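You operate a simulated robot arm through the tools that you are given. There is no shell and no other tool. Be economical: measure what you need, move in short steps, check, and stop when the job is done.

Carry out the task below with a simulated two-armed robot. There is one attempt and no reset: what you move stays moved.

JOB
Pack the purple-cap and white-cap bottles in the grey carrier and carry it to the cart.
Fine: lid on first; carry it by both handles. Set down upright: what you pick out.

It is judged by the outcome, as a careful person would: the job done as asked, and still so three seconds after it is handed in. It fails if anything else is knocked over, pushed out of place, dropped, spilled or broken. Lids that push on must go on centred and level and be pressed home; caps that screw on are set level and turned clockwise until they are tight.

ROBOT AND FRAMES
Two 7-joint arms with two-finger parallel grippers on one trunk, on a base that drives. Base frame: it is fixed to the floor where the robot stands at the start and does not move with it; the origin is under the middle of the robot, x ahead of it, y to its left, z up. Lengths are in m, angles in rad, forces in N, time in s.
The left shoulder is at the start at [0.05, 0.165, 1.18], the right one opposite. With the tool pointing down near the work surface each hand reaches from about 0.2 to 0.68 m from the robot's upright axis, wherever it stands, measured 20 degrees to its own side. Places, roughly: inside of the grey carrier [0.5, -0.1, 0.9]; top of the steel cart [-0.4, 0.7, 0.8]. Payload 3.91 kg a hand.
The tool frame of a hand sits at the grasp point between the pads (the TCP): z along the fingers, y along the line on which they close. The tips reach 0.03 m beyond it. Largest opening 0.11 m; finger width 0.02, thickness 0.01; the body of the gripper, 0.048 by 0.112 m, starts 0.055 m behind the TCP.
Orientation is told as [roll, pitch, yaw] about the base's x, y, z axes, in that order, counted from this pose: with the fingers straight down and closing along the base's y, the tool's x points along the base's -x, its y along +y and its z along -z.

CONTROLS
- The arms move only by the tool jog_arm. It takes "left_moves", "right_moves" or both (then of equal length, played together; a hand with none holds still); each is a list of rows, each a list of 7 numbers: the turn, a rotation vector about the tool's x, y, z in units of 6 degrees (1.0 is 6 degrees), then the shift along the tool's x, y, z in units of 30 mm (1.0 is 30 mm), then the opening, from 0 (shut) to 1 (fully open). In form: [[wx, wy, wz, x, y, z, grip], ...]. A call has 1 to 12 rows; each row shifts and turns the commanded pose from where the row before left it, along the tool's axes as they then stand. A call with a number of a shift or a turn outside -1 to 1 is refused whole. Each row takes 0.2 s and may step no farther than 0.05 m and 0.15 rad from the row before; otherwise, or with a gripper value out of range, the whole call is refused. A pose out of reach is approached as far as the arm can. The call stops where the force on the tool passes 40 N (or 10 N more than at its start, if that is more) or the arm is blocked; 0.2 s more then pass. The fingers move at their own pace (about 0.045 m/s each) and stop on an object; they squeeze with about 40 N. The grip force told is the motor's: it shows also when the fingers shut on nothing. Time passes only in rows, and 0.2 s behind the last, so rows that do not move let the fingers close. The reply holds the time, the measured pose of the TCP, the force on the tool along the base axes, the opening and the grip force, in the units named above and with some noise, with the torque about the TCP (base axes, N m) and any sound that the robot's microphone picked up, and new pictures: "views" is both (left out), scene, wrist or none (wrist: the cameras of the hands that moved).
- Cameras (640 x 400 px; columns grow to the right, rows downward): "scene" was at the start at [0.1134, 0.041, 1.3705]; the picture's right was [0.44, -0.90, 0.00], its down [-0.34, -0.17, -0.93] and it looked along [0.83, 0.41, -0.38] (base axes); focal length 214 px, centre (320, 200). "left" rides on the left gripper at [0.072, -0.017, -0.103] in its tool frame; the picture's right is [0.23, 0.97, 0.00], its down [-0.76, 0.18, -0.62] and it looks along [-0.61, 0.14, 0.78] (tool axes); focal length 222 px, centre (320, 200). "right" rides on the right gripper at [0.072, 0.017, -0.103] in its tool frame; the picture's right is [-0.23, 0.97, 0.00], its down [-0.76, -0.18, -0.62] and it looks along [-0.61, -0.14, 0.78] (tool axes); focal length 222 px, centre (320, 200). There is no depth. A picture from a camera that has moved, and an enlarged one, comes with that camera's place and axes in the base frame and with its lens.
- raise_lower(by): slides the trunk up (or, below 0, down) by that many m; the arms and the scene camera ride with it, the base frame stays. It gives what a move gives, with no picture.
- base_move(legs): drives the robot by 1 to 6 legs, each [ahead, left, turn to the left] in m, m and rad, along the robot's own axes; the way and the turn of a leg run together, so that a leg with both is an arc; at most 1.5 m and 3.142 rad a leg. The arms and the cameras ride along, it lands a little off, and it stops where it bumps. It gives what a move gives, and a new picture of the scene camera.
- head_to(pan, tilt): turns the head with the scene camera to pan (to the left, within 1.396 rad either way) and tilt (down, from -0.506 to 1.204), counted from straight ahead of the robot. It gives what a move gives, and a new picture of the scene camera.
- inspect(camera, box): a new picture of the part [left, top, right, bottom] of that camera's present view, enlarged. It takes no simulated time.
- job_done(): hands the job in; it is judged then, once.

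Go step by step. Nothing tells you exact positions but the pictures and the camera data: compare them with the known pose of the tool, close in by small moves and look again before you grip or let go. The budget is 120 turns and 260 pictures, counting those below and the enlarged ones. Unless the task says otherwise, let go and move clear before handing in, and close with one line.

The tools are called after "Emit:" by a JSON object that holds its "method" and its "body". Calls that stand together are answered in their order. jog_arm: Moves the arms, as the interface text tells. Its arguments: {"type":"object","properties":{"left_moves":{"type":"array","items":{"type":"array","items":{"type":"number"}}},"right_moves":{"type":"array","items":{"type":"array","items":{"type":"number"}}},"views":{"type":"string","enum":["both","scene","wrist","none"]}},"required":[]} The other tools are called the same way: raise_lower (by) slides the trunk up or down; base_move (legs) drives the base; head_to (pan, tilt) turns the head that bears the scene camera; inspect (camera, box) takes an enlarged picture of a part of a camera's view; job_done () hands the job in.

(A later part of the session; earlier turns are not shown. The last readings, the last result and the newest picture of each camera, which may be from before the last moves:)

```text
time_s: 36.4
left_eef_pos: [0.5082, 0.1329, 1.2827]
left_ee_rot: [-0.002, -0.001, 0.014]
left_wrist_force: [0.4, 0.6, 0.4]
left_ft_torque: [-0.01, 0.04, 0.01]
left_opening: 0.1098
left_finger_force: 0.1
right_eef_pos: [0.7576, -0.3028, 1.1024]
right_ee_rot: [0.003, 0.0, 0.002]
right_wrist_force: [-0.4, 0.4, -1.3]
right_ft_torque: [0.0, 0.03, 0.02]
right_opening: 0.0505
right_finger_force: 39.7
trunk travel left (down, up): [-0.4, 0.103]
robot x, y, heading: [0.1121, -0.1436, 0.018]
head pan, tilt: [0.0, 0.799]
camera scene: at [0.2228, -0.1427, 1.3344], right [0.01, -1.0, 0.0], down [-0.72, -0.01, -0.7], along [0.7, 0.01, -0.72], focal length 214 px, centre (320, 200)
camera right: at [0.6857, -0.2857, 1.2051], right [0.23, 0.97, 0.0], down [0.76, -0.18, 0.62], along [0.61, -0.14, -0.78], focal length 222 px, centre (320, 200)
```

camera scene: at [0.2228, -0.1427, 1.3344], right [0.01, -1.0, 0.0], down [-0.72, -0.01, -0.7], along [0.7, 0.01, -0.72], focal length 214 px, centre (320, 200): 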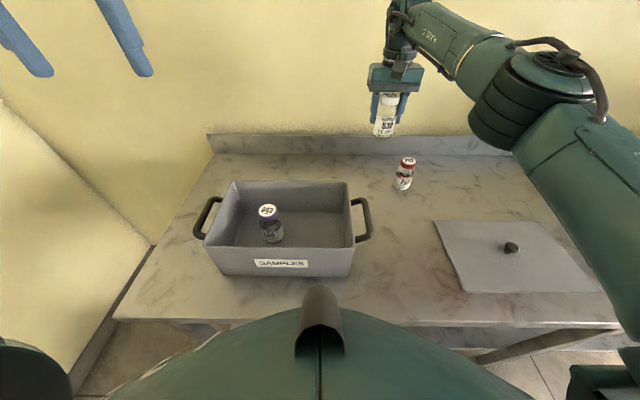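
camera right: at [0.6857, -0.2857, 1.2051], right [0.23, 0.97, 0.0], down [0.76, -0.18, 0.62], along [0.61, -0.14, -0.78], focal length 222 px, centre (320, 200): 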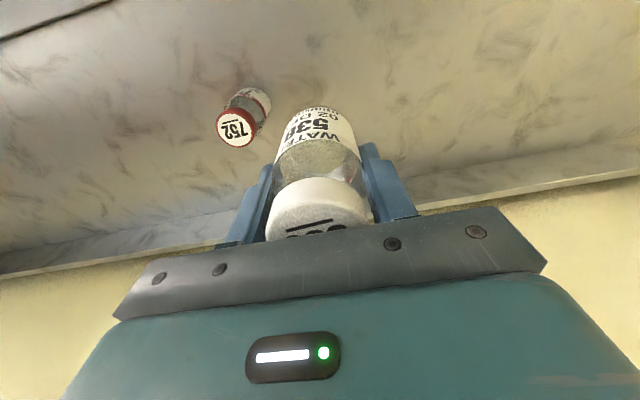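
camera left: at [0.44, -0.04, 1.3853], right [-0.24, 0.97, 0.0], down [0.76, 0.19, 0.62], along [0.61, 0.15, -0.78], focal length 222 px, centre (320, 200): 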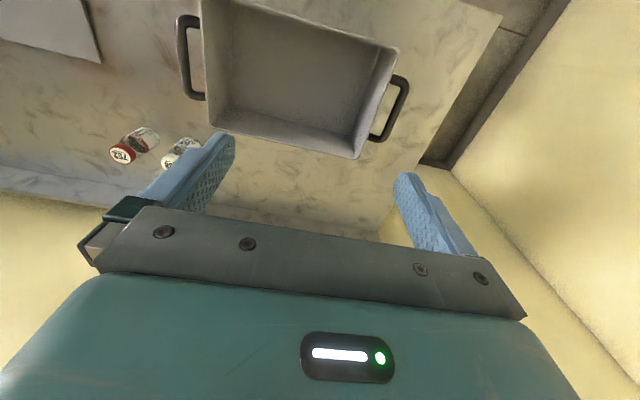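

White is held. I carry it over the right half of the carrier, to about (0.552, −0.125).

Emit:
{"method": "jog_arm", "body": {"right_moves": [[0, 0, 0, 0.86, 0.74, 0, 0.3], [0, 0, 0, 0.86, 0.74, 0, 0.3], [0, 0, 0, 0.86, 0.74, 0, 0.3], [0, 0, 0, 0.86, 0.74, 0, 0.3], [0, 0, 0, 0.86, 0.74, 0, 0.3], [0, 0, 0, 0.86, 0.74, 0, 0.3], [0, 0, 0, 0.86, 0.74, 0, 0.3], [0, 0, 0, 0.86, 0.74, 0, 0.3], [0, 0, 0, 0, 0, 0, 0.3]]}}

```text
time_s: 38.4
left_eef_pos: [0.5071, 0.1317, 1.2808]
left_ee_rot: [-0.001, -0.004, 0.013]
left_wrist_force: [0.3, 0.5, -0.7]
left_ft_torque: [0.02, 0.0, -0.02]
left_opening: 0.1101
left_finger_force: 0.0
right_eef_pos: [0.5529, -0.127, 1.1035]
right_ee_rot: [0.002, 0.0, 0.002]
right_wrist_force: [0.1, 0.8, -0.4]
right_ft_torque: [0.0, -0.01, 0.0]
right_opening: 0.0506
right_finger_force: 40.4
trunk travel left (down, up): [-0.4, 0.103]
robot x, y, heading: [0.1125, -0.1476, 0.011]
head pan, tilt: [0.0, 0.799]
camera scene: at [0.2228, -0.1428, 1.3344], right [0.01, -1.0, 0.0], down [-0.72, -0.01, -0.7], along [0.7, 0.01, -0.72], focal length 214 px, centre (320, 200)
camera right: at [0.4815, -0.1096, 1.2072], right [0.23, 0.97, 0.0], down [0.76, -0.18, 0.62], along [0.61, -0.14, -0.78], focal length 222 px, centre (320, 200)
```

scene: 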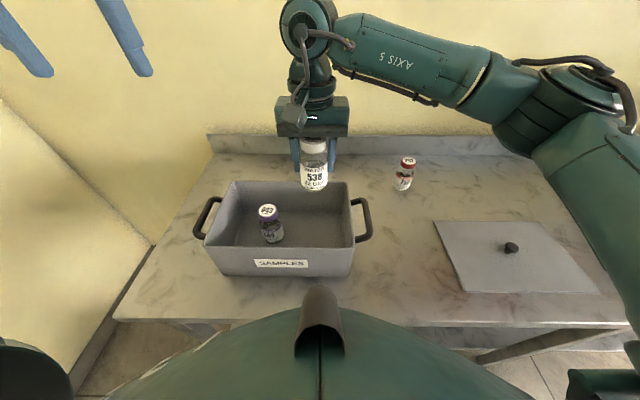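
right: 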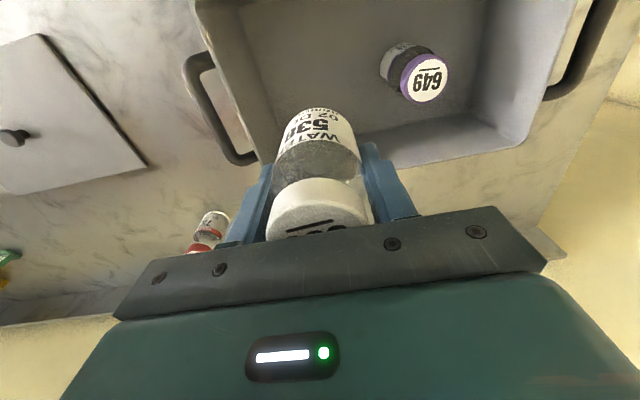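

Emit:
{"method": "jog_arm", "body": {"right_moves": [[0, 0, 0, 0, 0, 1, 0.3], [0, 0, 0, 0, 0, 1, 0.3], [0, 0, 0, 0, 0, 1, 0.3], [0, 0, 0, 0, 0, 1, 0.3], [0, 0, 0, 0, 0, 1, 0.3], [0, 0, 0, 0, 0, 0.6, 0.3], [0, 0, 0, 0, 0, 0.2, 0.3], [0, 0, 0, 0, 0, 0.1, 0.3], [0, 0, 0, 0, 0, 0.08, 0.3], [0, 0, 0, 0, 0, 0, 0.3]]}}

```text
time_s: 40.6
left_eef_pos: [0.507, 0.1318, 1.2811]
left_ee_rot: [-0.001, 0.0, 0.014]
left_wrist_force: [0.2, -0.3, 0.4]
left_ft_torque: [-0.03, 0.03, 0.0]
left_opening: 0.1101
left_finger_force: 0.1
right_eef_pos: [0.5531, -0.1259, 0.9255]
right_ee_rot: [0.001, -0.001, 0.001]
right_wrist_force: [-0.4, 0.1, -0.8]
right_ft_torque: [0.02, 0.01, 0.0]
right_opening: 0.0511
right_finger_force: 39.8
trunk travel left (down, up): [-0.4, 0.103]
robot x, y, heading: [0.1129, -0.1453, 0.012]
head pan, tilt: [0.0, 0.799]
camera scene: at [0.2227, -0.1426, 1.3344], right [0.01, -1.0, 0.0], down [-0.72, -0.01, -0.7], along [0.7, 0.01, -0.72], focal length 214 px, centre (320, 200)
camera right: at [0.4807, -0.1092, 1.0289], right [0.23, 0.97, 0.0], down [0.76, -0.18, 0.62], along [0.61, -0.14, -0.78], focal length 222 px, centre (320, 200)
```

scene: 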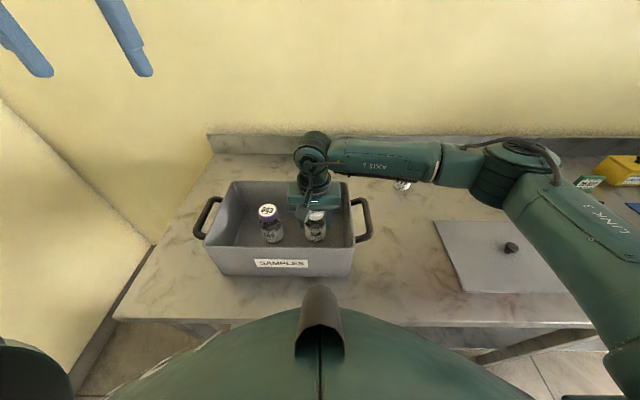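
right: 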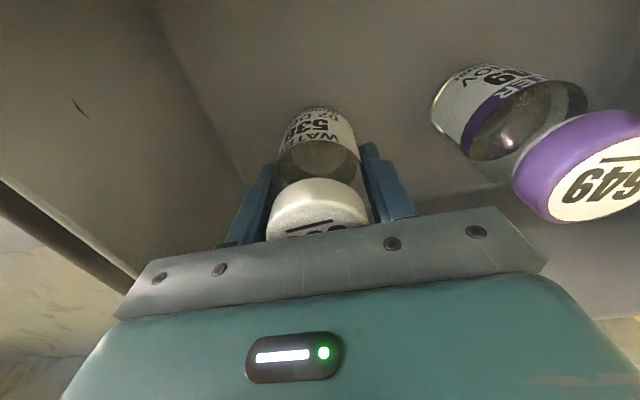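

Emit:
{"method": "jog_arm", "body": {"right_moves": [[0, 0, 0, 0, 0, 0.08, 0.3], [0, 0, 0, 0, 0, 0.08, 0.3], [0, 0, 0, 0, 0, 0.06, 0.3], [0, 0, 0, 0, 0, 0, 0.3]], "views": "none"}}

```text
time_s: 41.6
left_eef_pos: [0.5071, 0.1323, 1.2823]
left_ee_rot: [0.0, -0.002, 0.014]
left_wrist_force: [1.3, 0.5, 0.2]
left_ft_torque: [0.02, -0.01, -0.03]
left_opening: 0.11
left_finger_force: 0.0
right_eef_pos: [0.5533, -0.1247, 0.9198]
right_ee_rot: [0.001, -0.002, 0.0]
right_wrist_force: [0.8, -0.1, -0.1]
right_ft_torque: [-0.03, -0.06, 0.0]
right_opening: 0.0507
right_finger_force: 39.6
trunk travel left (down, up): [-0.4, 0.103]
robot x, y, heading: [0.1112, -0.1434, 0.014]
head pan, tilt: [0.0, 0.799]
```

Emit:
{"method": "jog_arm", "body": {"right_moves": [[0, 0, 0, 0, 0, 0.06, 0.3], [0, 0, 0, 0, 0, 0, 0.3]], "views": "none"}}

```text
time_s: 42.2
left_eef_pos: [0.5073, 0.1318, 1.2819]
left_ee_rot: [-0.001, -0.003, 0.014]
left_wrist_force: [-0.3, 0.2, -0.1]
left_ft_torque: [0.03, -0.01, 0.05]
left_opening: 0.1102
left_finger_force: 0.1
right_eef_pos: [0.5523, -0.1242, 0.9195]
right_ee_rot: [0.001, -0.003, 0.001]
right_wrist_force: [2.2, -0.5, 8.2]
right_ft_torque: [-0.2, 0.01, 0.02]
right_opening: 0.051
right_finger_force: 40.1
trunk travel left (down, up): [-0.4, 0.103]
robot x, y, heading: [0.1114, -0.1428, 0.013]
head pan, tilt: [0.0, 0.799]
```

White touches the floor of the carrier. Release and lift clear.

Emit:
{"method": "jog_arm", "body": {"right_moves": [[0, 0, 0, 0, 0, 0, 0.45], [0, 0, 0, 0, 0, 0, 0.7], [0, 0, 0, 0, 0, 0, 0.7], [0, 0, 0, 0, 0, 0, 0.7], [0, 0, 0, 0, 0, -0.5, 0.7], [0, 0, 0, 0, 0, -1, 0.7], [0, 0, 0, 0, 0, -1, 0.7], [0, 0, 0, 0, 0, -1, 0.7], [0, 0, 0, 0, 0, -1, 0.7], [0, 0, 0, 0, 0, -1, 0.7], [0, 0, 0, 0, 0, -1, 0.7], [0, 0, 0, 0, 0, 0, 0.7]]}}

```text
time_s: 44.8
left_eef_pos: [0.5066, 0.1314, 1.281]
left_ee_rot: [-0.003, -0.001, 0.014]
left_wrist_force: [0.4, -0.5, -0.3]
left_ft_torque: [-0.02, 0.02, 0.01]
left_opening: 0.11
left_finger_force: 0.2
right_eef_pos: [0.5558, -0.1279, 1.115]
right_ee_rot: [0.002, 0.001, 0.0]
right_wrist_force: [0.7, 0.1, -0.2]
right_ft_torque: [0.02, 0.0, 0.01]
right_opening: 0.0769
right_finger_force: 0.0
trunk travel left (down, up): [-0.4, 0.103]
robot x, y, heading: [0.1145, -0.14, 0.014]
head pan, tilt: [0.0, 0.799]
camera scene: at [0.2227, -0.1426, 1.3344], right [0.01, -1.0, 0.0], down [-0.72, -0.01, -0.7], along [0.7, 0.01, -0.72], focal length 214 px, centre (320, 200)
camera right: at [0.4828, -0.1102, 1.2189], right [0.23, 0.97, 0.0], down [0.76, -0.18, 0.62], along [0.61, -0.14, -0.78], focal length 222 px, centre (320, 200)
```

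scene: 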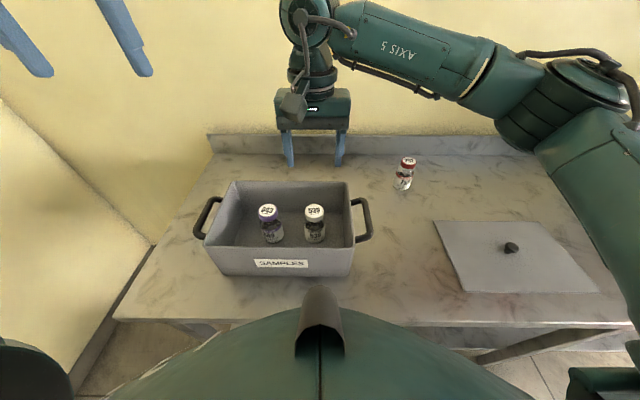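
right: 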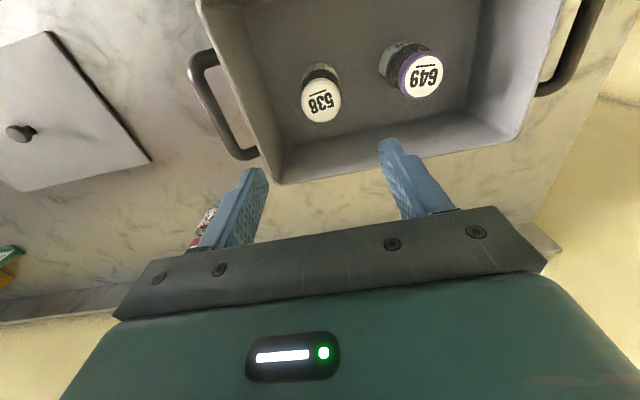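

Both bottles stand upright in the carrier. Now the lid: I move the right hand towards its knob at about (0.51, −0.606).

Emit:
{"method": "jog_arm", "body": {"right_moves": [[0, 0, 0, 0.12, -1, 0, 0.7], [0, 0, 0, 0.12, -1, 0, 0.7], [0, 0, 0, 0.12, -1, 0, 0.7], [0, 0, 0, 0.12, -1, 0, 0.7], [0, 0, 0, 0.12, -1, 0, 0.7], [0, 0, 0, 0.12, -1, 0, 0.7], [0, 0, 0, 0.12, -1, 0, 0.7], [0, 0, 0, 0.12, -1, 0, 0.7], [0, 0, 0, 0.12, -1, 0, 0.7], [0, 0, 0, 0.12, -1, 0, 0.7], [0, 0, 0, 0.12, -1, 0, 0.7], [0, 0, 0, 0.12, -1, 0, 0.7]], "views": "none"}}

Emit:
{"method": "jog_arm", "body": {"right_moves": [[0, 0, 0, 0, -1, 0.3, 0.7], [0, 0, 0, 0, -1, 0.3, 0.7], [0, 0, 0, 0, -1, 0.3, 0.7], [0, 0, 0, 0, -0.9, 0.3, 0.7], [0, 0, 0, 0, 0, 0.3, 0.7], [0, 0, 0, 0, 0, 0.3, 0.7]]}}

```text
time_s: 47.4
left_eef_pos: [0.5072, 0.1317, 1.2823]
left_ee_rot: [-0.001, -0.002, 0.014]
left_wrist_force: [0.2, -0.9, -0.1]
left_ft_torque: [0.02, -0.02, 0.0]
left_opening: 0.1099
left_finger_force: 0.0
right_eef_pos: [0.5105, -0.487, 1.1121]
right_ee_rot: [0.003, -0.003, 0.0]
right_wrist_force: [0.2, -0.1, 0.0]
right_ft_torque: [0.02, -0.01, 0.03]
right_opening: 0.0771
right_finger_force: 0.0
trunk travel left (down, up): [-0.4, 0.103]
robot x, y, heading: [0.1125, -0.1434, 0.008]
head pan, tilt: [0.0, 0.799]
```

```text
time_s: 48.8
left_eef_pos: [0.5068, 0.1311, 1.2808]
left_ee_rot: [-0.001, -0.002, 0.014]
left_wrist_force: [-0.2, 0.4, 0.1]
left_ft_torque: [0.03, 0.02, -0.01]
left_opening: 0.1101
left_finger_force: 0.1
right_eef_pos: [0.51, -0.6025, 1.0584]
right_ee_rot: [0.001, -0.001, 0.003]
right_wrist_force: [-0.2, 0.0, -0.3]
right_ft_torque: [0.02, 0.03, 0.01]
right_opening: 0.0769
right_finger_force: 0.1
trunk travel left (down, up): [-0.4, 0.103]
robot x, y, heading: [0.1156, -0.1403, 0.01]
head pan, tilt: [0.0, 0.799]
camera scene: at [0.2226, -0.1427, 1.3344], right [0.01, -1.0, 0.0], down [-0.72, -0.01, -0.7], along [0.7, 0.01, -0.72], focal length 214 px, centre (320, 200)
camera right: at [0.4376, -0.5845, 1.1615], right [0.23, 0.97, 0.0], down [0.76, -0.18, 0.62], along [0.61, -0.14, -0.78], focal length 222 px, centre (320, 200)
```

scene: 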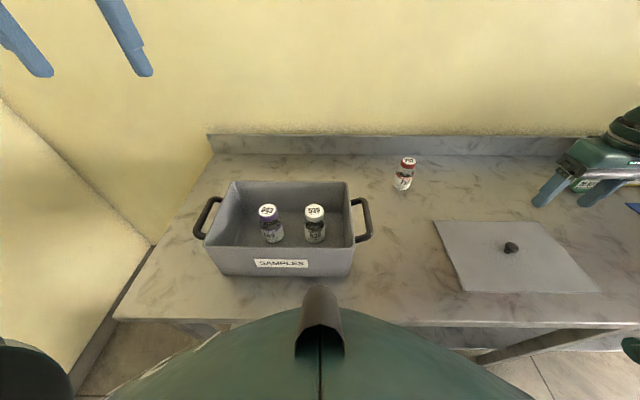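
right: 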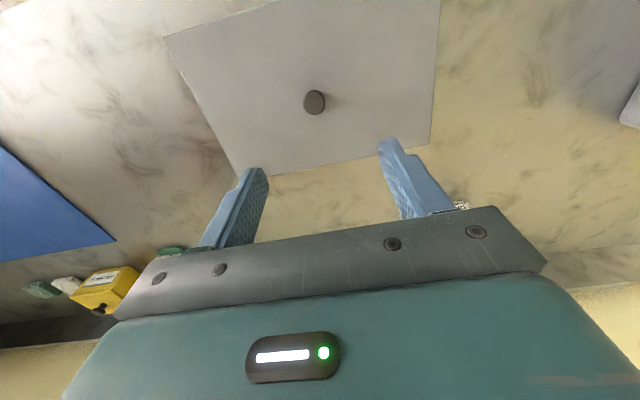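

The knob is at about (0.508, −0.607). I descend halfway, correcting, and look closer.

Emit:
{"method": "jog_arm", "body": {"right_moves": [[0, 0, 0, 0.04, -0.07, 0.8, 0.6], [0, 0, 0, 0.04, -0.07, 0.8, 0.6], [0, 0, 0, 0, 0, 0.8, 0.6], [0, 0, 0, 0, 0, 0.8, 0.6], [0, 0, 0, 0, 0, 0.8, 0.6], [0, 0, 0, 0, 0, 0, 0.6]], "views": "none"}}

Emit:
{"method": "inspect", "body": {"camera": "right", "box": [140, 40, 500, 265]}}

Emit:
{"method": "head_to", "body": {"pan": -0.75, "tilt": 0.75}}

```text
time_s: 50.2
left_eef_pos: [0.5072, 0.1322, 1.2821]
left_ee_rot: [-0.002, -0.002, 0.015]
left_wrist_force: [0.3, -1.3, 0.5]
left_ft_torque: [-0.01, -0.04, -0.03]
left_opening: 0.1101
left_finger_force: 0.1
right_eef_pos: [0.5083, -0.6065, 0.9383]
right_ee_rot: [0.0, -0.002, 0.002]
right_wrist_force: [-0.4, -0.4, 0.2]
right_ft_torque: [-0.01, 0.0, -0.02]
right_opening: 0.066
right_finger_force: 0.1
trunk travel left (down, up): [-0.4, 0.103]
robot x, y, heading: [0.1103, -0.1449, 0.013]
head pan, tilt: [0.0, 0.799]
```

```text
1.78 times, centred on (320, 152) of right
camera zoom: at [0.4355, -0.5892, 1.0417], right [0.23, 0.97, 0.0], down [0.76, -0.18, 0.62], along [0.61, -0.14, -0.78], focal length 395 px, centre (320, 284)
```

zoom: 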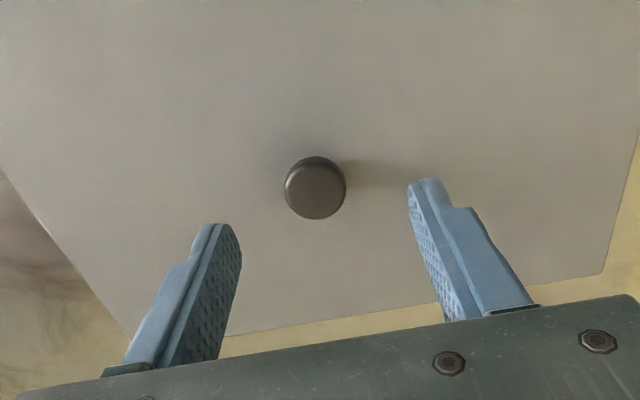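

```text
time_s: 51.3
left_eef_pos: [0.5075, 0.1325, 1.2825]
left_ee_rot: [-0.002, -0.003, 0.014]
left_wrist_force: [-0.6, 0.2, -0.4]
left_ft_torque: [0.0, 0.0, -0.04]
left_opening: 0.1099
left_finger_force: 0.1
right_eef_pos: [0.5076, -0.6059, 0.9392]
right_ee_rot: [0.0, 0.0, 0.002]
right_wrist_force: [-0.4, -0.6, -0.3]
right_ft_torque: [-0.01, -0.02, 0.01]
right_opening: 0.0663
right_finger_force: 0.0
trunk travel left (down, up): [-0.4, 0.103]
robot x, y, heading: [0.1138, -0.1454, 0.01]
head pan, tilt: [-0.75, 0.75]
camera scene: at [0.2033, -0.1993, 1.3384], right [-0.67, -0.74, 0.0], down [-0.5, 0.46, -0.73], along [0.54, -0.49, -0.68], focal length 214 px, centre (320, 200)
```

scene: 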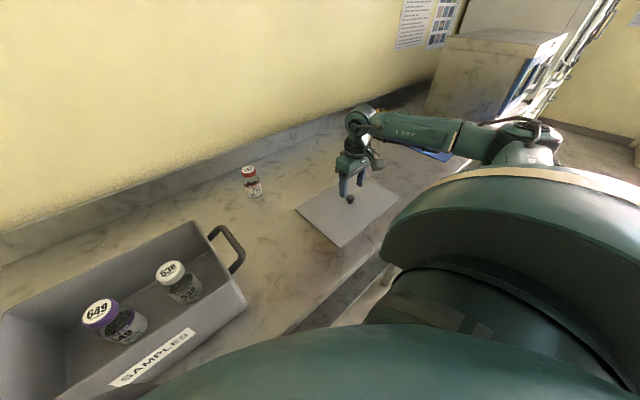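

Knob centred between the fingers. Going down to just above the lid plate and closing.

Emit:
{"method": "jog_arm", "body": {"right_moves": [[0, 0, 0, -0.02, -0.03, 0.7, 0.6], [0, 0, 0, 0, 0, 0.5, 0.6], [0, 0, 0, 0, 0, 0.35, 0.6], [0, 0, 0, 0, 0, 0, 0.6], [0, 0, 0, 0, 0, 0, 0.1], [0, 0, 0, 0, 0, 0, 0.1], [0, 0, 0, 0, 0, 0, 0.1], [0, 0, 0, 0, 0, 0, 0.1]], "views": "none"}}

Emit:
{"method": "inspect", "body": {"camera": "right", "box": [140, 40, 500, 265]}}

```text
time_s: 53.1
left_eef_pos: [0.5074, 0.1318, 1.2813]
left_ee_rot: [-0.003, -0.002, 0.013]
left_wrist_force: [-0.1, 0.4, 0.2]
left_ft_torque: [0.02, 0.0, 0.02]
left_opening: 0.1099
left_finger_force: 0.1
right_eef_pos: [0.5095, -0.6085, 0.892]
right_ee_rot: [0.002, -0.001, 0.001]
right_wrist_force: [-0.2, 0.0, -0.1]
right_ft_torque: [-0.03, 0.03, -0.01]
right_opening: 0.0266
right_finger_force: 40.1
trunk travel left (down, up): [-0.4, 0.103]
robot x, y, heading: [0.1113, -0.1449, 0.014]
head pan, tilt: [-0.75, 0.75]
```

```text
1.78 times, centred on (320, 152) of right
camera zoom: at [0.4366, -0.5913, 0.9949], right [0.23, 0.97, 0.0], down [0.76, -0.18, 0.62], along [0.61, -0.14, -0.78], focal length 395 px, centre (320, 284)
```

zoom: 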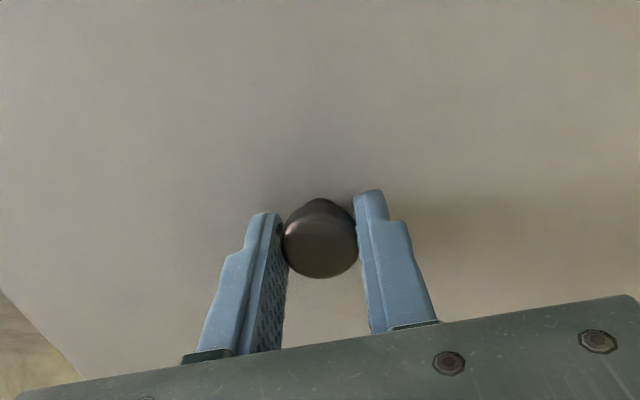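

The knob is gripped (27 mm). I lift the lid.

Emit:
{"method": "jog_arm", "body": {"right_moves": [[0, 0, 0, 0, 0, -0.2, 0.1], [0, 0, 0, 0, 0, -0.5, 0.1], [0, 0, 0, 0, 0, -0.8, 0.1], [0, 0, 0, 0, 0, -1, 0.1], [0, 0, 0, 0, 0, -1, 0.1], [0, 0, 0, 0, 0, -1, 0.1], [0, 0, 0, 0, 0, -1, 0.1], [0, 0, 0, 0, 0, -0.7, 0.1], [0, 0, 0, 0, 0, 0, 0.1]]}}

```text
time_s: 55.1
left_eef_pos: [0.5063, 0.1329, 1.2822]
left_ee_rot: [0.0, -0.001, 0.012]
left_wrist_force: [-0.6, 0.2, -0.6]
left_ft_torque: [-0.02, -0.02, 0.0]
left_opening: 0.11
left_finger_force: 0.0
right_eef_pos: [0.5113, -0.6072, 1.0759]
right_ee_rot: [0.004, 0.0, 0.0]
right_wrist_force: [-0.8, 0.1, -1.0]
right_ft_torque: [0.0, 0.0, -0.01]
right_opening: 0.0268
right_finger_force: 40.2
trunk travel left (down, up): [-0.4, 0.103]
robot x, y, heading: [0.1122, -0.139, 0.012]
head pan, tilt: [-0.75, 0.75]
camera scene: at [0.2033, -0.1995, 1.3384], right [-0.67, -0.74, 0.0], down [-0.5, 0.46, -0.73], along [0.54, -0.49, -0.68], focal length 214 px, centre (320, 200)
camera right: at [0.4377, -0.5897, 1.1789], right [0.23, 0.97, 0.0], down [0.76, -0.18, 0.62], along [0.61, -0.14, -0.78], focal length 222 px, centre (320, 200)
```

scene: 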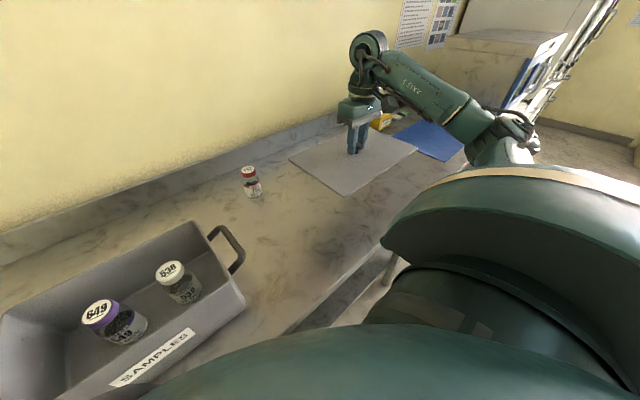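
right: 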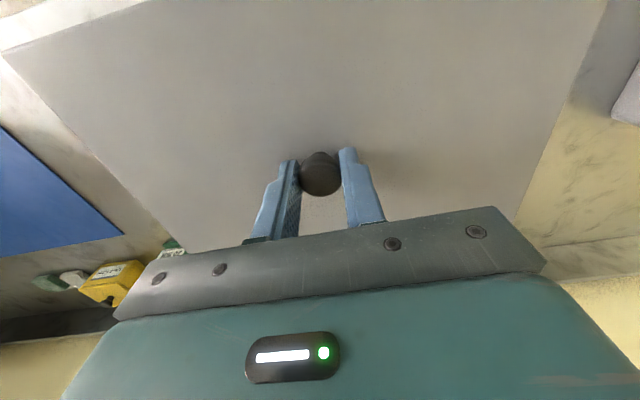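

The lid hangs level and centred on the hand. Before placing, I measure the carrier rim precisely from two views.

Emit:
{"method": "head_to", "body": {"pan": 0.2, "tilt": 0.9}}

Emit:
{"method": "inspect", "body": {"camera": "scene", "box": [180, 110, 500, 310]}}

Emit:
{"method": "inspect", "body": {"camera": "left", "box": [0, 0, 480, 300]}}

```text
time_s: 56.3
left_eef_pos: [0.5072, 0.1313, 1.282]
left_ee_rot: [-0.001, -0.002, 0.014]
left_wrist_force: [-0.2, -0.6, 0.3]
left_ft_torque: [0.02, 0.03, -0.01]
left_opening: 0.1102
left_finger_force: 0.1
right_eef_pos: [0.5103, -0.6067, 1.0755]
right_ee_rot: [0.001, -0.001, 0.003]
right_wrist_force: [0.3, 0.7, -1.8]
right_ft_torque: [-0.03, 0.01, 0.01]
right_opening: 0.0268
right_finger_force: 40.0
trunk travel left (down, up): [-0.4, 0.103]
robot x, y, heading: [0.111, -0.1427, 0.011]
head pan, tilt: [0.201, 0.901]
camera scene: at [0.2159, -0.1278, 1.3265], right [0.21, -0.98, 0.0], down [-0.77, -0.16, -0.62], along [0.61, 0.13, -0.78], focal length 214 px, centre (320, 200)
```

scene: 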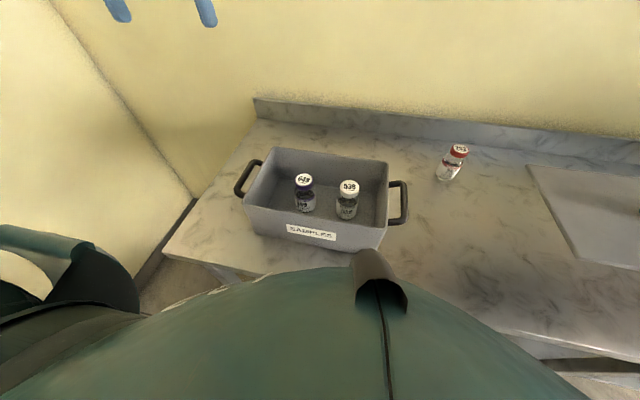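

```text
2.00 times, centred on (340, 210) of scene
camera zoom: at [0.2159, -0.1278, 1.3265], right [0.21, -0.98, 0.0], down [-0.77, -0.16, -0.62], along [0.61, 0.13, -0.78], focal length 429 px, centre (280, 180)
```

zoom: 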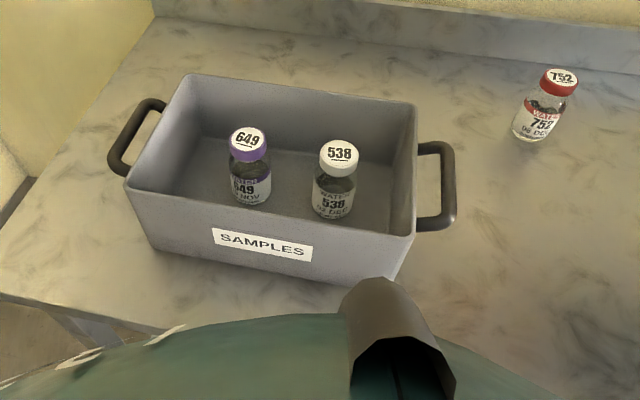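

```text
1.33 times, centred on (240, 150) of left
camera zoom: at [0.4357, 0.113, 1.3851], right [-0.24, 0.97, 0.0], down [0.76, 0.19, 0.62], along [0.61, 0.15, -0.78], focal length 296 px, centre (427, 267)
```

zoom: 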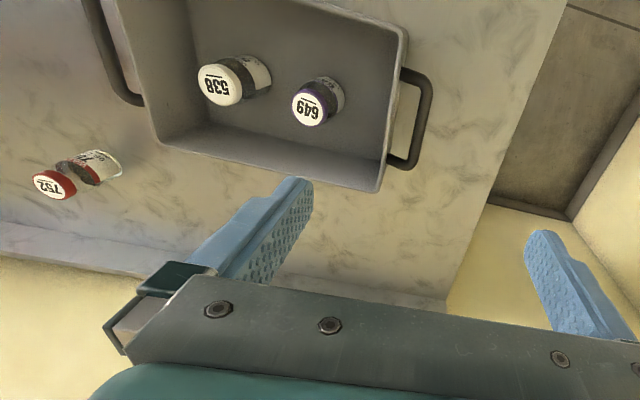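

From both views (checked against the known bottle positions) I take the carrier centre to be about (0.540, −0.061), rim z≈0.97. I move the lid over it, staying high, in two goes.

Emit:
{"method": "jog_arm", "body": {"right_moves": [[0, 0, 0, -0.05, 0.6, 0, 0.1], [0, 0, 0, -0.05, 0.9, 0, 0.1], [0, 0, 0, -0.05, 1, 0, 0.1], [0, 0, 0, -0.05, 1, 0, 0.1], [0, 0, 0, -0.05, 1, 0, 0.1], [0, 0, 0, -0.05, 1, 0, 0.1], [0, 0, 0, -0.05, 1, 0, 0.1], [0, 0, 0, -0.05, 1, 0, 0.1], [0, 0, 0, -0.05, 1, 0, 0.1], [0, 0, 0, -0.05, 1, 0, 0.1], [0, 0, 0, -0.05, 1, 0, 0.1], [0, 0, 0, -0.05, 1, 0, 0.1]], "left_moves": [[0, 0, 0, 0, 0.2, 0, 1], [0, 0, 0, 0, 0.2, 0, 1], [0, 0, 0, 0, 0.2, 0, 1], [0, 0, 0, 0, 0.2, 0, 1], [0, 0, 0, 0, 0.2, 0, 1], [0, 0, 0, 0, 0.2, 0, 1], [0, 0, 0, 0, 0.2, 0, 1], [0, 0, 0, 0, 0.2, 0, 1], [0, 0, 0, 0, 0, 0, 1], [0, 0, 0, 0, 0, 0, 1], [0, 0, 0, 0, 0, 0, 1], [0, 0, 0, 0, 0, 0, 1]], "views": "scene"}}

```text
time_s: 58.9
left_eef_pos: [0.5075, 0.1814, 1.2809]
left_ee_rot: [-0.001, -0.003, 0.013]
left_wrist_force: [-0.1, 0.6, -0.3]
left_ft_torque: [0.02, 0.0, 0.02]
left_opening: 0.1099
left_finger_force: 0.0
right_eef_pos: [0.5284, -0.2602, 1.0763]
right_ee_rot: [-0.001, -0.001, 0.002]
right_wrist_force: [-0.1, 0.5, -1.0]
right_ft_torque: [0.01, -0.01, -0.01]
right_opening: 0.0266
right_finger_force: 39.6
trunk travel left (down, up): [-0.4, 0.103]
robot x, y, heading: [0.1135, -0.1443, 0.007]
head pan, tilt: [0.201, 0.901]
camera scene: at [0.2159, -0.127, 1.3265], right [0.21, -0.98, 0.0], down [-0.77, -0.17, -0.62], along [0.61, 0.13, -0.78], focal length 214 px, centre (320, 200)
```

scene: 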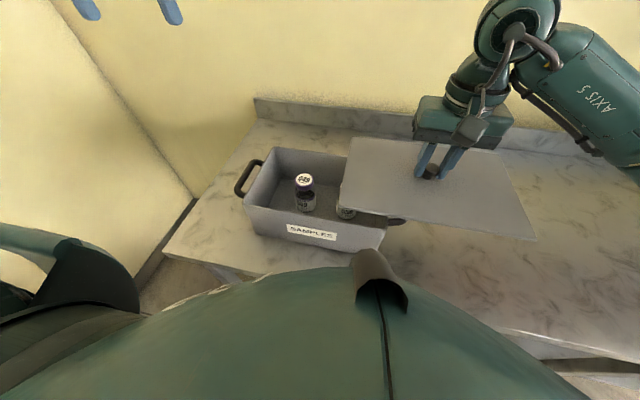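

Emit:
{"method": "jog_arm", "body": {"right_moves": [[0, 0, 0, -0.06, 1, 0, 0.1], [0, 0, 0, -0.06, 1, 0, 0.1], [0, 0, 0, -0.06, 1, 0, 0.1], [0, 0, 0, -0.06, 1, 0, 0.1], [0, 0, 0, -0.06, 1, 0, 0.1], [0, 0, 0, -0.06, 1, 0, 0.1], [0, 0, 0, -0.06, 0.64, 0, 0.1], [0, 0, 0, 0, 0, 0.5, 0.1], [0, 0, 0, 0, 0, 0.5, 0.1], [0, 0, 0, 0, 0, 0.3, 0.1], [0, 0, 0, 0, 0, 0, 0.1]], "views": "wrist"}}

Emit:
{"method": "inspect", "body": {"camera": "scene", "box": [200, 110, 456, 270]}}

Emit:
{"method": "inspect", "body": {"camera": "left", "box": [0, 0, 400, 250]}}

```text
time_s: 61.3
left_eef_pos: [0.5072, 0.1801, 1.2817]
left_ee_rot: [-0.001, -0.002, 0.013]
left_wrist_force: [-0.4, -0.6, 0.8]
left_ft_torque: [-0.01, -0.01, -0.04]
left_opening: 0.11
left_finger_force: 0.1
right_eef_pos: [0.541, -0.062, 1.036]
right_ee_rot: [0.003, -0.002, 0.001]
right_wrist_force: [0.1, 0.2, -1.5]
right_ft_torque: [0.01, 0.04, -0.01]
right_opening: 0.0263
right_finger_force: 40.1
trunk travel left (down, up): [-0.4, 0.103]
robot x, y, heading: [0.1109, -0.1448, 0.01]
head pan, tilt: [0.201, 0.901]
camera right: at [0.4675, -0.045, 1.1406], right [0.23, 0.97, 0.0], down [0.76, -0.18, 0.62], along [0.61, -0.14, -0.78], focal length 222 px, centre (320, 200)
```

right: 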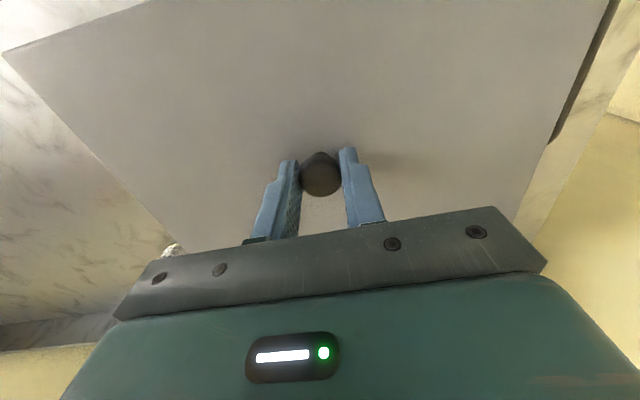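

```text
2.50 times, centred on (328, 190) of scene
camera zoom: at [0.2158, -0.1276, 1.3265], right [0.21, -0.98, 0.0], down [-0.77, -0.17, -0.62], along [0.61, 0.13, -0.78], focal length 536 px, centre (300, 225)
```

zoom: 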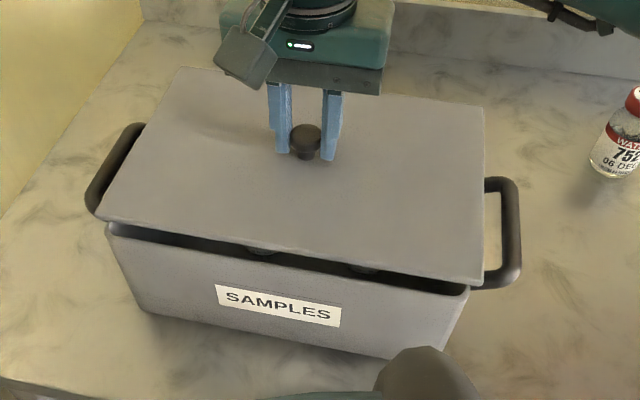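

```text
1.60 times, centred on (200, 125) of left
camera zoom: at [0.4357, 0.1616, 1.385], right [-0.24, 0.97, 0.0], down [0.76, 0.19, 0.62], along [0.61, 0.15, -0.78], focal length 355 px, centre (512, 320)
```

zoom: 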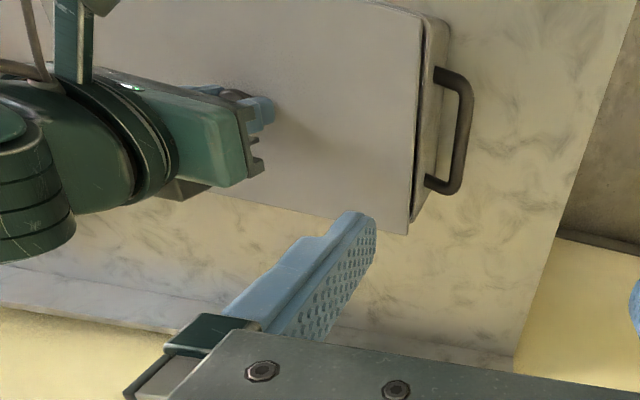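

The lid hovers about 2 cm above the rim, nearly centred. I go closer to compare the edges with less parallax.

Emit:
{"method": "jog_arm", "body": {"right_moves": [[0, 0, 0, 0, 0, 0.3, 0.1], [0, 0, 0, 0, 0, 0.25, 0.1], [0, 0, 0, 0, 0, 0, 0.1]], "views": "none"}}

Emit:
{"method": "inspect", "body": {"camera": "scene", "box": [220, 110, 420, 235]}}

Emit:
{"method": "inspect", "body": {"camera": "left", "box": [150, 0, 350, 125]}}

Emit:
{"method": "inspect", "body": {"camera": "right", "box": [440, 0, 640, 125]}}

```text
time_s: 62.1
left_eef_pos: [0.5081, 0.1802, 1.2817]
left_ee_rot: [-0.001, -0.002, 0.015]
left_wrist_force: [-1.2, -0.8, 0.1]
left_ft_torque: [-0.01, 0.01, -0.02]
left_opening: 0.11
left_finger_force: 0.1
right_eef_pos: [0.5397, -0.063, 1.0194]
right_ee_rot: [0.002, -0.002, 0.002]
right_wrist_force: [-0.3, 0.1, -1.5]
right_ft_torque: [-0.02, 0.03, -0.01]
right_opening: 0.0268
right_finger_force: 39.8
trunk travel left (down, up): [-0.4, 0.103]
robot x, y, heading: [0.1109, -0.1404, 0.01]
head pan, tilt: [0.201, 0.901]
```

```text
3.20 times, centred on (320, 172) of scene
camera zoom: at [0.2158, -0.1275, 1.3265], right [0.21, -0.98, 0.0], down [-0.77, -0.17, -0.62], along [0.61, 0.13, -0.78], focal length 686 px, centre (320, 288)
```

zoom: 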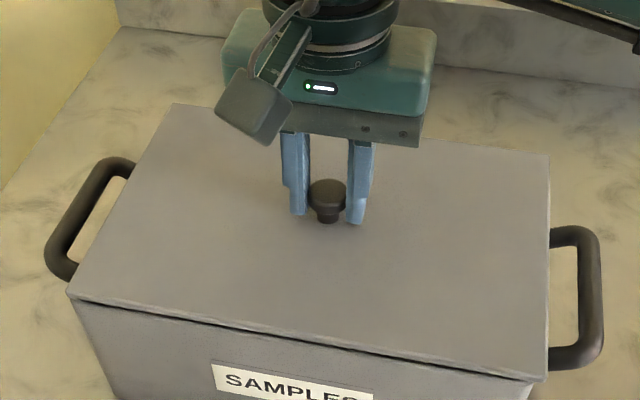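

```text
3.20 times, centred on (250, 62) of left
camera zoom: at [0.4357, 0.1616, 1.385], right [-0.24, 0.97, 0.0], down [0.76, 0.19, 0.62], along [0.61, 0.15, -0.78], focal length 711 px, centre (544, 640)
```

zoom: 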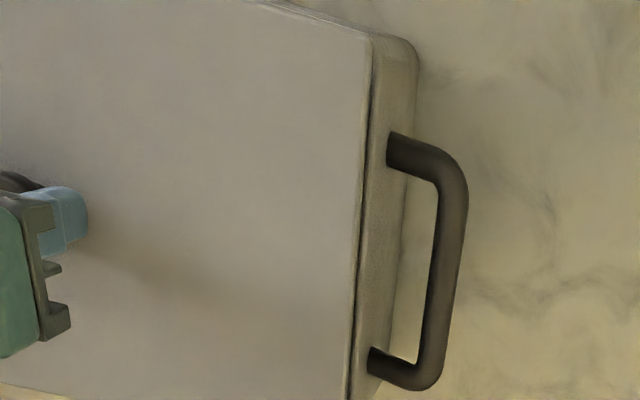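

```text
3.20 times, centred on (540, 62) of right
camera zoom: at [0.467, -0.0453, 1.1236], right [0.23, 0.97, 0.0], down [0.76, -0.18, 0.62], along [0.61, -0.14, -0.78], focal length 711 px, centre (-384, 640)
```

zoom: 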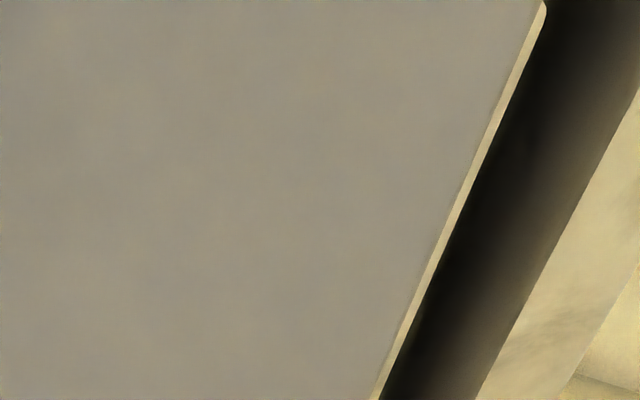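

Emit:
{"method": "inspect", "body": {"camera": "left", "box": [220, 0, 300, 50]}}

Emit:
{"method": "inspect", "body": {"camera": "scene", "box": [350, 190, 430, 240]}}

Emit:
{"method": "inspect", "body": {"camera": "scene", "box": [220, 180, 300, 230]}}

Emit:
{"method": "inspect", "body": {"camera": "left", "box": [200, 100, 300, 162]}}

```text
8.00 times, centred on (260, 25) of left
camera zoom: at [0.4357, 0.1616, 1.385], right [-0.24, 0.97, 0.0], down [0.76, 0.19, 0.62], along [0.61, 0.15, -0.78], focal length 1777 px, centre (800, 1600)
```

zoom: 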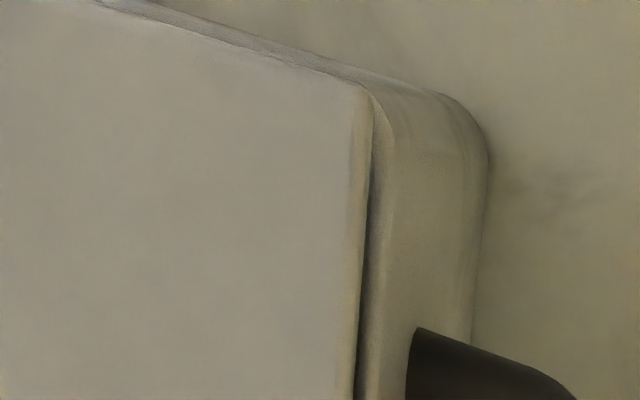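

```text
8.00 times, centred on (390, 215) of scene
camera zoom: at [0.2158, -0.1275, 1.3265], right [0.21, -0.98, 0.0], down [-0.77, -0.17, -0.62], along [0.61, 0.13, -0.78], focal length 1716 px, centre (-240, 80)
```

zoom: 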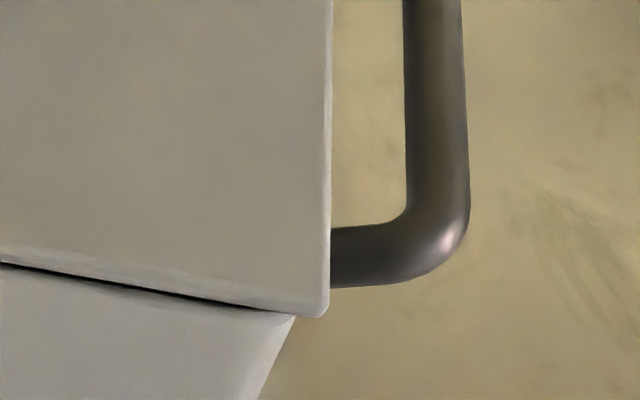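

```text
8.00 times, centred on (260, 205) of scene
camera zoom: at [0.2158, -0.1275, 1.3265], right [0.21, -0.98, 0.0], down [-0.77, -0.17, -0.62], along [0.61, 0.13, -0.78], focal length 1716 px, centre (800, 160)
```

zoom: 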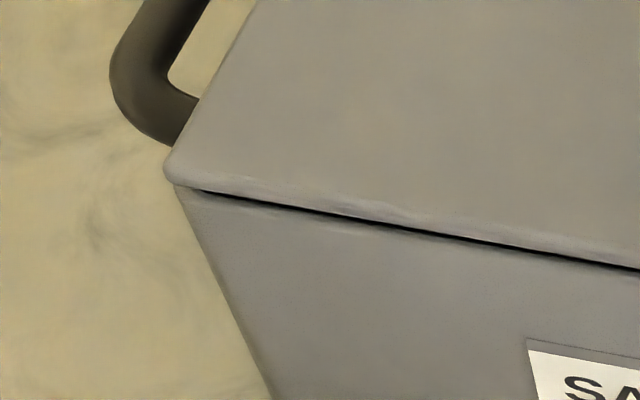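

```text
6.40 times, centred on (250, 131) of left
camera zoom: at [0.4357, 0.1616, 1.385], right [-0.24, 0.97, 0.0], down [0.76, 0.19, 0.62], along [0.61, 0.15, -0.78], focal length 1422 px, centre (768, 642)
```

zoom: 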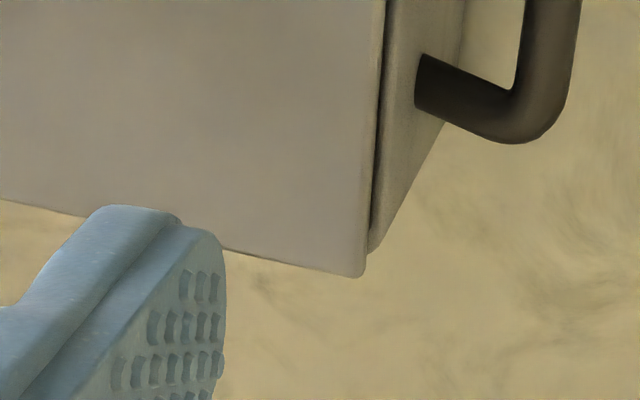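

Compared with the carrier, the lid sits about 3 mm too far right (−y) and 1–2 mm too far ahead. I correct that, then feel down until it touches.

Emit:
{"method": "jog_arm", "body": {"right_moves": [[0, 0, 0, 0.05, 0.1, 0, 0.1], [0, 0, 0, 0, 0, 0.07, 0.1], [0, 0, 0, 0, 0, 0, 0.1]], "views": "none"}}

Emit:
{"method": "inspect", "body": {"camera": "scene", "box": [350, 190, 430, 240]}}

Emit:
{"method": "inspect", "body": {"camera": "scene", "box": [220, 180, 300, 230]}}

Emit:
{"method": "inspect", "body": {"camera": "left", "box": [200, 0, 300, 62]}}

```text
time_s: 62.9
left_eef_pos: [0.508, 0.1801, 1.2818]
left_ee_rot: [-0.001, -0.001, 0.013]
left_wrist_force: [-0.5, 0.4, 0.7]
left_ft_torque: [-0.02, -0.01, 0.0]
left_opening: 0.1101
left_finger_force: 0.0
right_eef_pos: [0.5382, -0.0605, 1.0195]
right_ee_rot: [0.0, -0.004, 0.003]
right_wrist_force: [-0.1, 0.0, -2.0]
right_ft_torque: [0.0, -0.02, -0.02]
right_opening: 0.0266
right_finger_force: 39.9
trunk travel left (down, up): [-0.4, 0.103]
robot x, y, heading: [0.1108, -0.1457, 0.014]
head pan, tilt: [0.201, 0.901]
```

```text
8.00 times, centred on (390, 215) of scene
camera zoom: at [0.2158, -0.1275, 1.3265], right [0.21, -0.98, 0.0], down [-0.77, -0.17, -0.62], along [0.61, 0.13, -0.78], focal length 1716 px, centre (-240, 80)
```

zoom: 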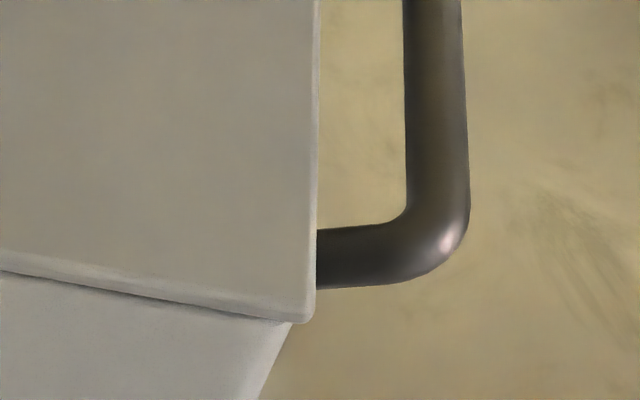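

```text
8.00 times, centred on (260, 205) of scene
camera zoom: at [0.2158, -0.1275, 1.3265], right [0.21, -0.98, 0.0], down [-0.77, -0.17, -0.62], along [0.61, 0.13, -0.78], focal length 1716 px, centre (800, 160)
```

zoom: 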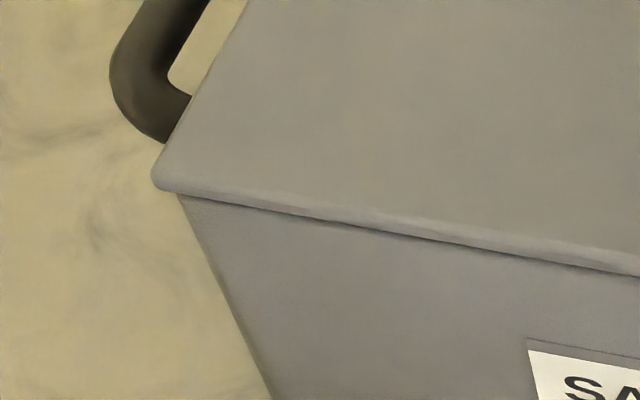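

```text
6.40 times, centred on (250, 31) of left
camera zoom: at [0.4357, 0.1616, 1.385], right [-0.24, 0.97, 0.0], down [0.76, 0.19, 0.62], along [0.61, 0.15, -0.78], focal length 1422 px, centre (768, 1282)
```

zoom: 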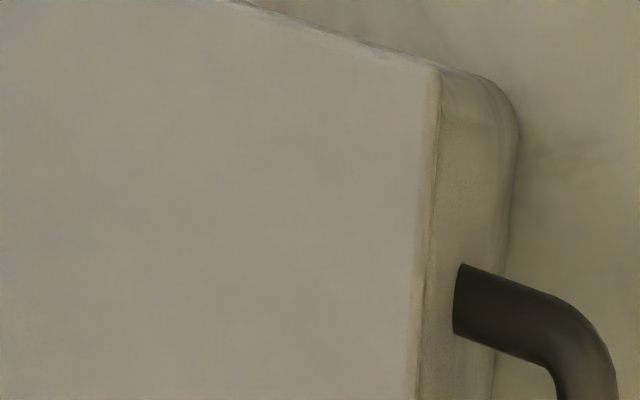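

Now evenly inset at both front corners. Feeling down.

Emit:
{"method": "jog_arm", "body": {"right_moves": [[0, 0, 0, 0, 0, 0.06, 0.1], [0, 0, 0, 0, 0, 0.06, 0.1], [0, 0, 0, 0, 0, 0, 0.1]], "views": "none"}}

```text
time_s: 63.7
left_eef_pos: [0.5088, 0.1816, 1.2816]
left_ee_rot: [-0.002, -0.001, 0.013]
left_wrist_force: [0.2, 0.3, -0.3]
left_ft_torque: [-0.05, 0.0, 0.0]
left_opening: 0.11
left_finger_force: 0.0
right_eef_pos: [0.5372, -0.0603, 1.0174]
right_ee_rot: [0.002, -0.001, 0.002]
right_wrist_force: [2.2, 1.2, 4.5]
right_ft_torque: [0.07, -0.04, -0.05]
right_opening: 0.0268
right_finger_force: 39.9
trunk travel left (down, up): [-0.4, 0.103]
robot x, y, heading: [0.114, -0.1425, 0.011]
head pan, tilt: [0.201, 0.901]
```

First contact. I press gently further to see whether it seats.

Emit:
{"method": "jog_arm", "body": {"right_moves": [[0, 0, 0, 0, 0, 0.06, 0.1], [0, 0, 0, 0, 0, 0.06, 0.1], [0, 0, 0, 0, 0, 0, 0.1]], "views": "none"}}

Emit:
{"method": "inspect", "body": {"camera": "scene", "box": [220, 120, 420, 245]}}

```text
time_s: 64.5
left_eef_pos: [0.5051, 0.1798, 1.2825]
left_ee_rot: [-0.002, -0.004, 0.014]
left_wrist_force: [0.4, -0.4, 0.5]
left_ft_torque: [0.0, 0.0, 0.01]
left_opening: 0.11
left_finger_force: 0.0
right_eef_pos: [0.5376, -0.0602, 1.0173]
right_ee_rot: [0.007, -0.01, 0.0]
right_wrist_force: [8.8, -0.9, 36.5]
right_ft_torque: [-0.08, 0.15, -0.04]
right_opening: 0.0265
right_finger_force: 39.6
trunk travel left (down, up): [-0.4, 0.103]
robot x, y, heading: [0.1117, -0.1456, 0.008]
head pan, tilt: [0.201, 0.901]
```

```text
3.20 times, centred on (320, 182) of scene
camera zoom: at [0.2143, -0.1283, 1.327], right [0.21, -0.98, 0.0], down [-0.77, -0.17, -0.62], along [0.61, 0.13, -0.78], focal length 686 px, centre (320, 256)
```

zoom: 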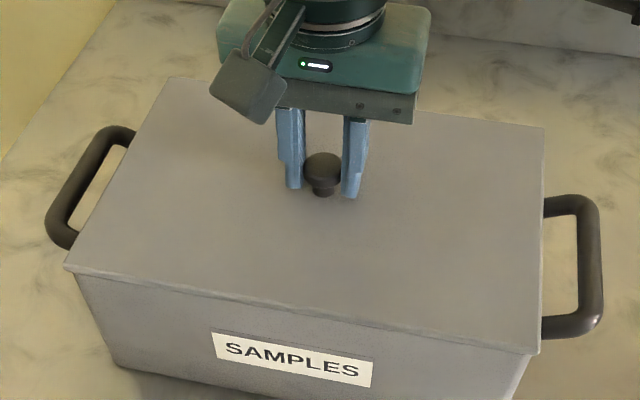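

The lid lies flush on the rim under 36 N of push and goes no further. I relieve the push, open, and rise clear.

Emit:
{"method": "jog_arm", "body": {"right_moves": [[0, 0, 0, 0, 0, -0.1, 0.1], [0, 0, 0, 0, 0, 0, 0.35], [0, 0, 0, 0, 0, 0, 0.6], [0, 0, 0, 0, 0, 0, 0.6], [0, 0, 0, 0, 0, 0, 0.6], [0, 0, 0, 0, 0, -0.5, 0.6], [0, 0, 0, 0, 0, -1, 0.6], [0, 0, 0, 0, 0, -1, 0.6], [0, 0, 0, 0, 0, -1, 0.6], [0, 0, 0, 0, 0, -1, 0.6]]}}

Emit:
{"method": "inspect", "body": {"camera": "scene", "box": [200, 110, 440, 260]}}

```text
time_s: 66.7
left_eef_pos: [0.5064, 0.1805, 1.2822]
left_ee_rot: [0.0, -0.003, 0.015]
left_wrist_force: [0.2, -1.5, 1.1]
left_ft_torque: [-0.01, 0.01, 0.01]
left_opening: 0.1102
left_finger_force: 0.0
right_eef_pos: [0.5378, -0.0598, 1.1495]
right_ee_rot: [0.0, -0.002, 0.002]
right_wrist_force: [-0.2, -0.3, 0.5]
right_ft_torque: [0.0, 0.01, -0.01]
right_opening: 0.0662
right_finger_force: 0.1
trunk travel left (down, up): [-0.4, 0.103]
robot x, y, heading: [0.1112, -0.1414, 0.01]
head pan, tilt: [0.201, 0.901]
heard: snap
camera scene: at [0.2155, -0.1275, 1.3265], right [0.21, -0.98, 0.0], down [-0.77, -0.17, -0.62], along [0.61, 0.13, -0.78], focal length 214 px, centre (320, 200)
camera right: at [0.4642, -0.0424, 1.2524], right [0.23, 0.97, 0.0], down [0.76, -0.18, 0.62], along [0.61, -0.14, -0.78], focal length 222 px, centre (320, 200)
```

scene: 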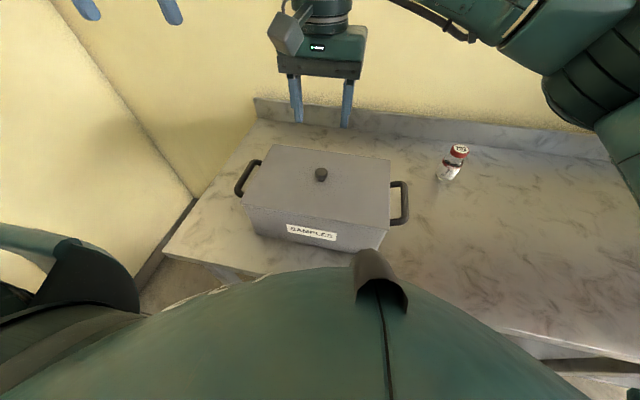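
right: 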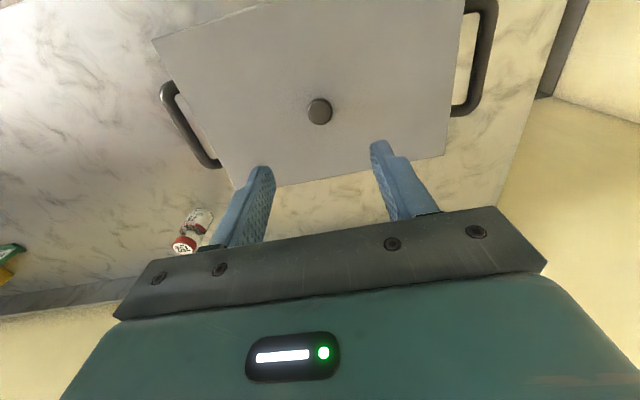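

```text
2.67 times, centred on (320, 185) of scene
camera zoom: at [0.2155, -0.1275, 1.3265], right [0.21, -0.98, 0.0], down [-0.77, -0.17, -0.62], along [0.61, 0.13, -0.78], focal length 572 px, centre (320, 240)
```

zoom: 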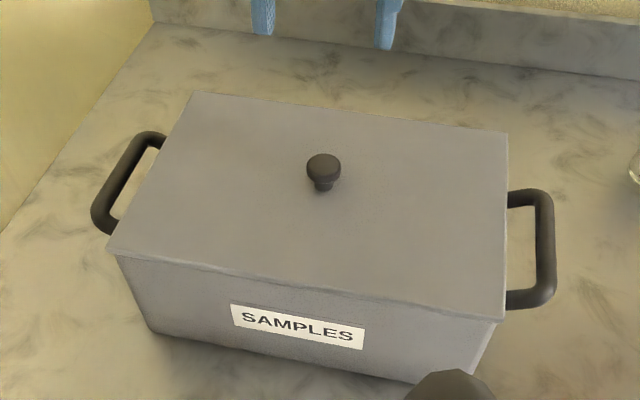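

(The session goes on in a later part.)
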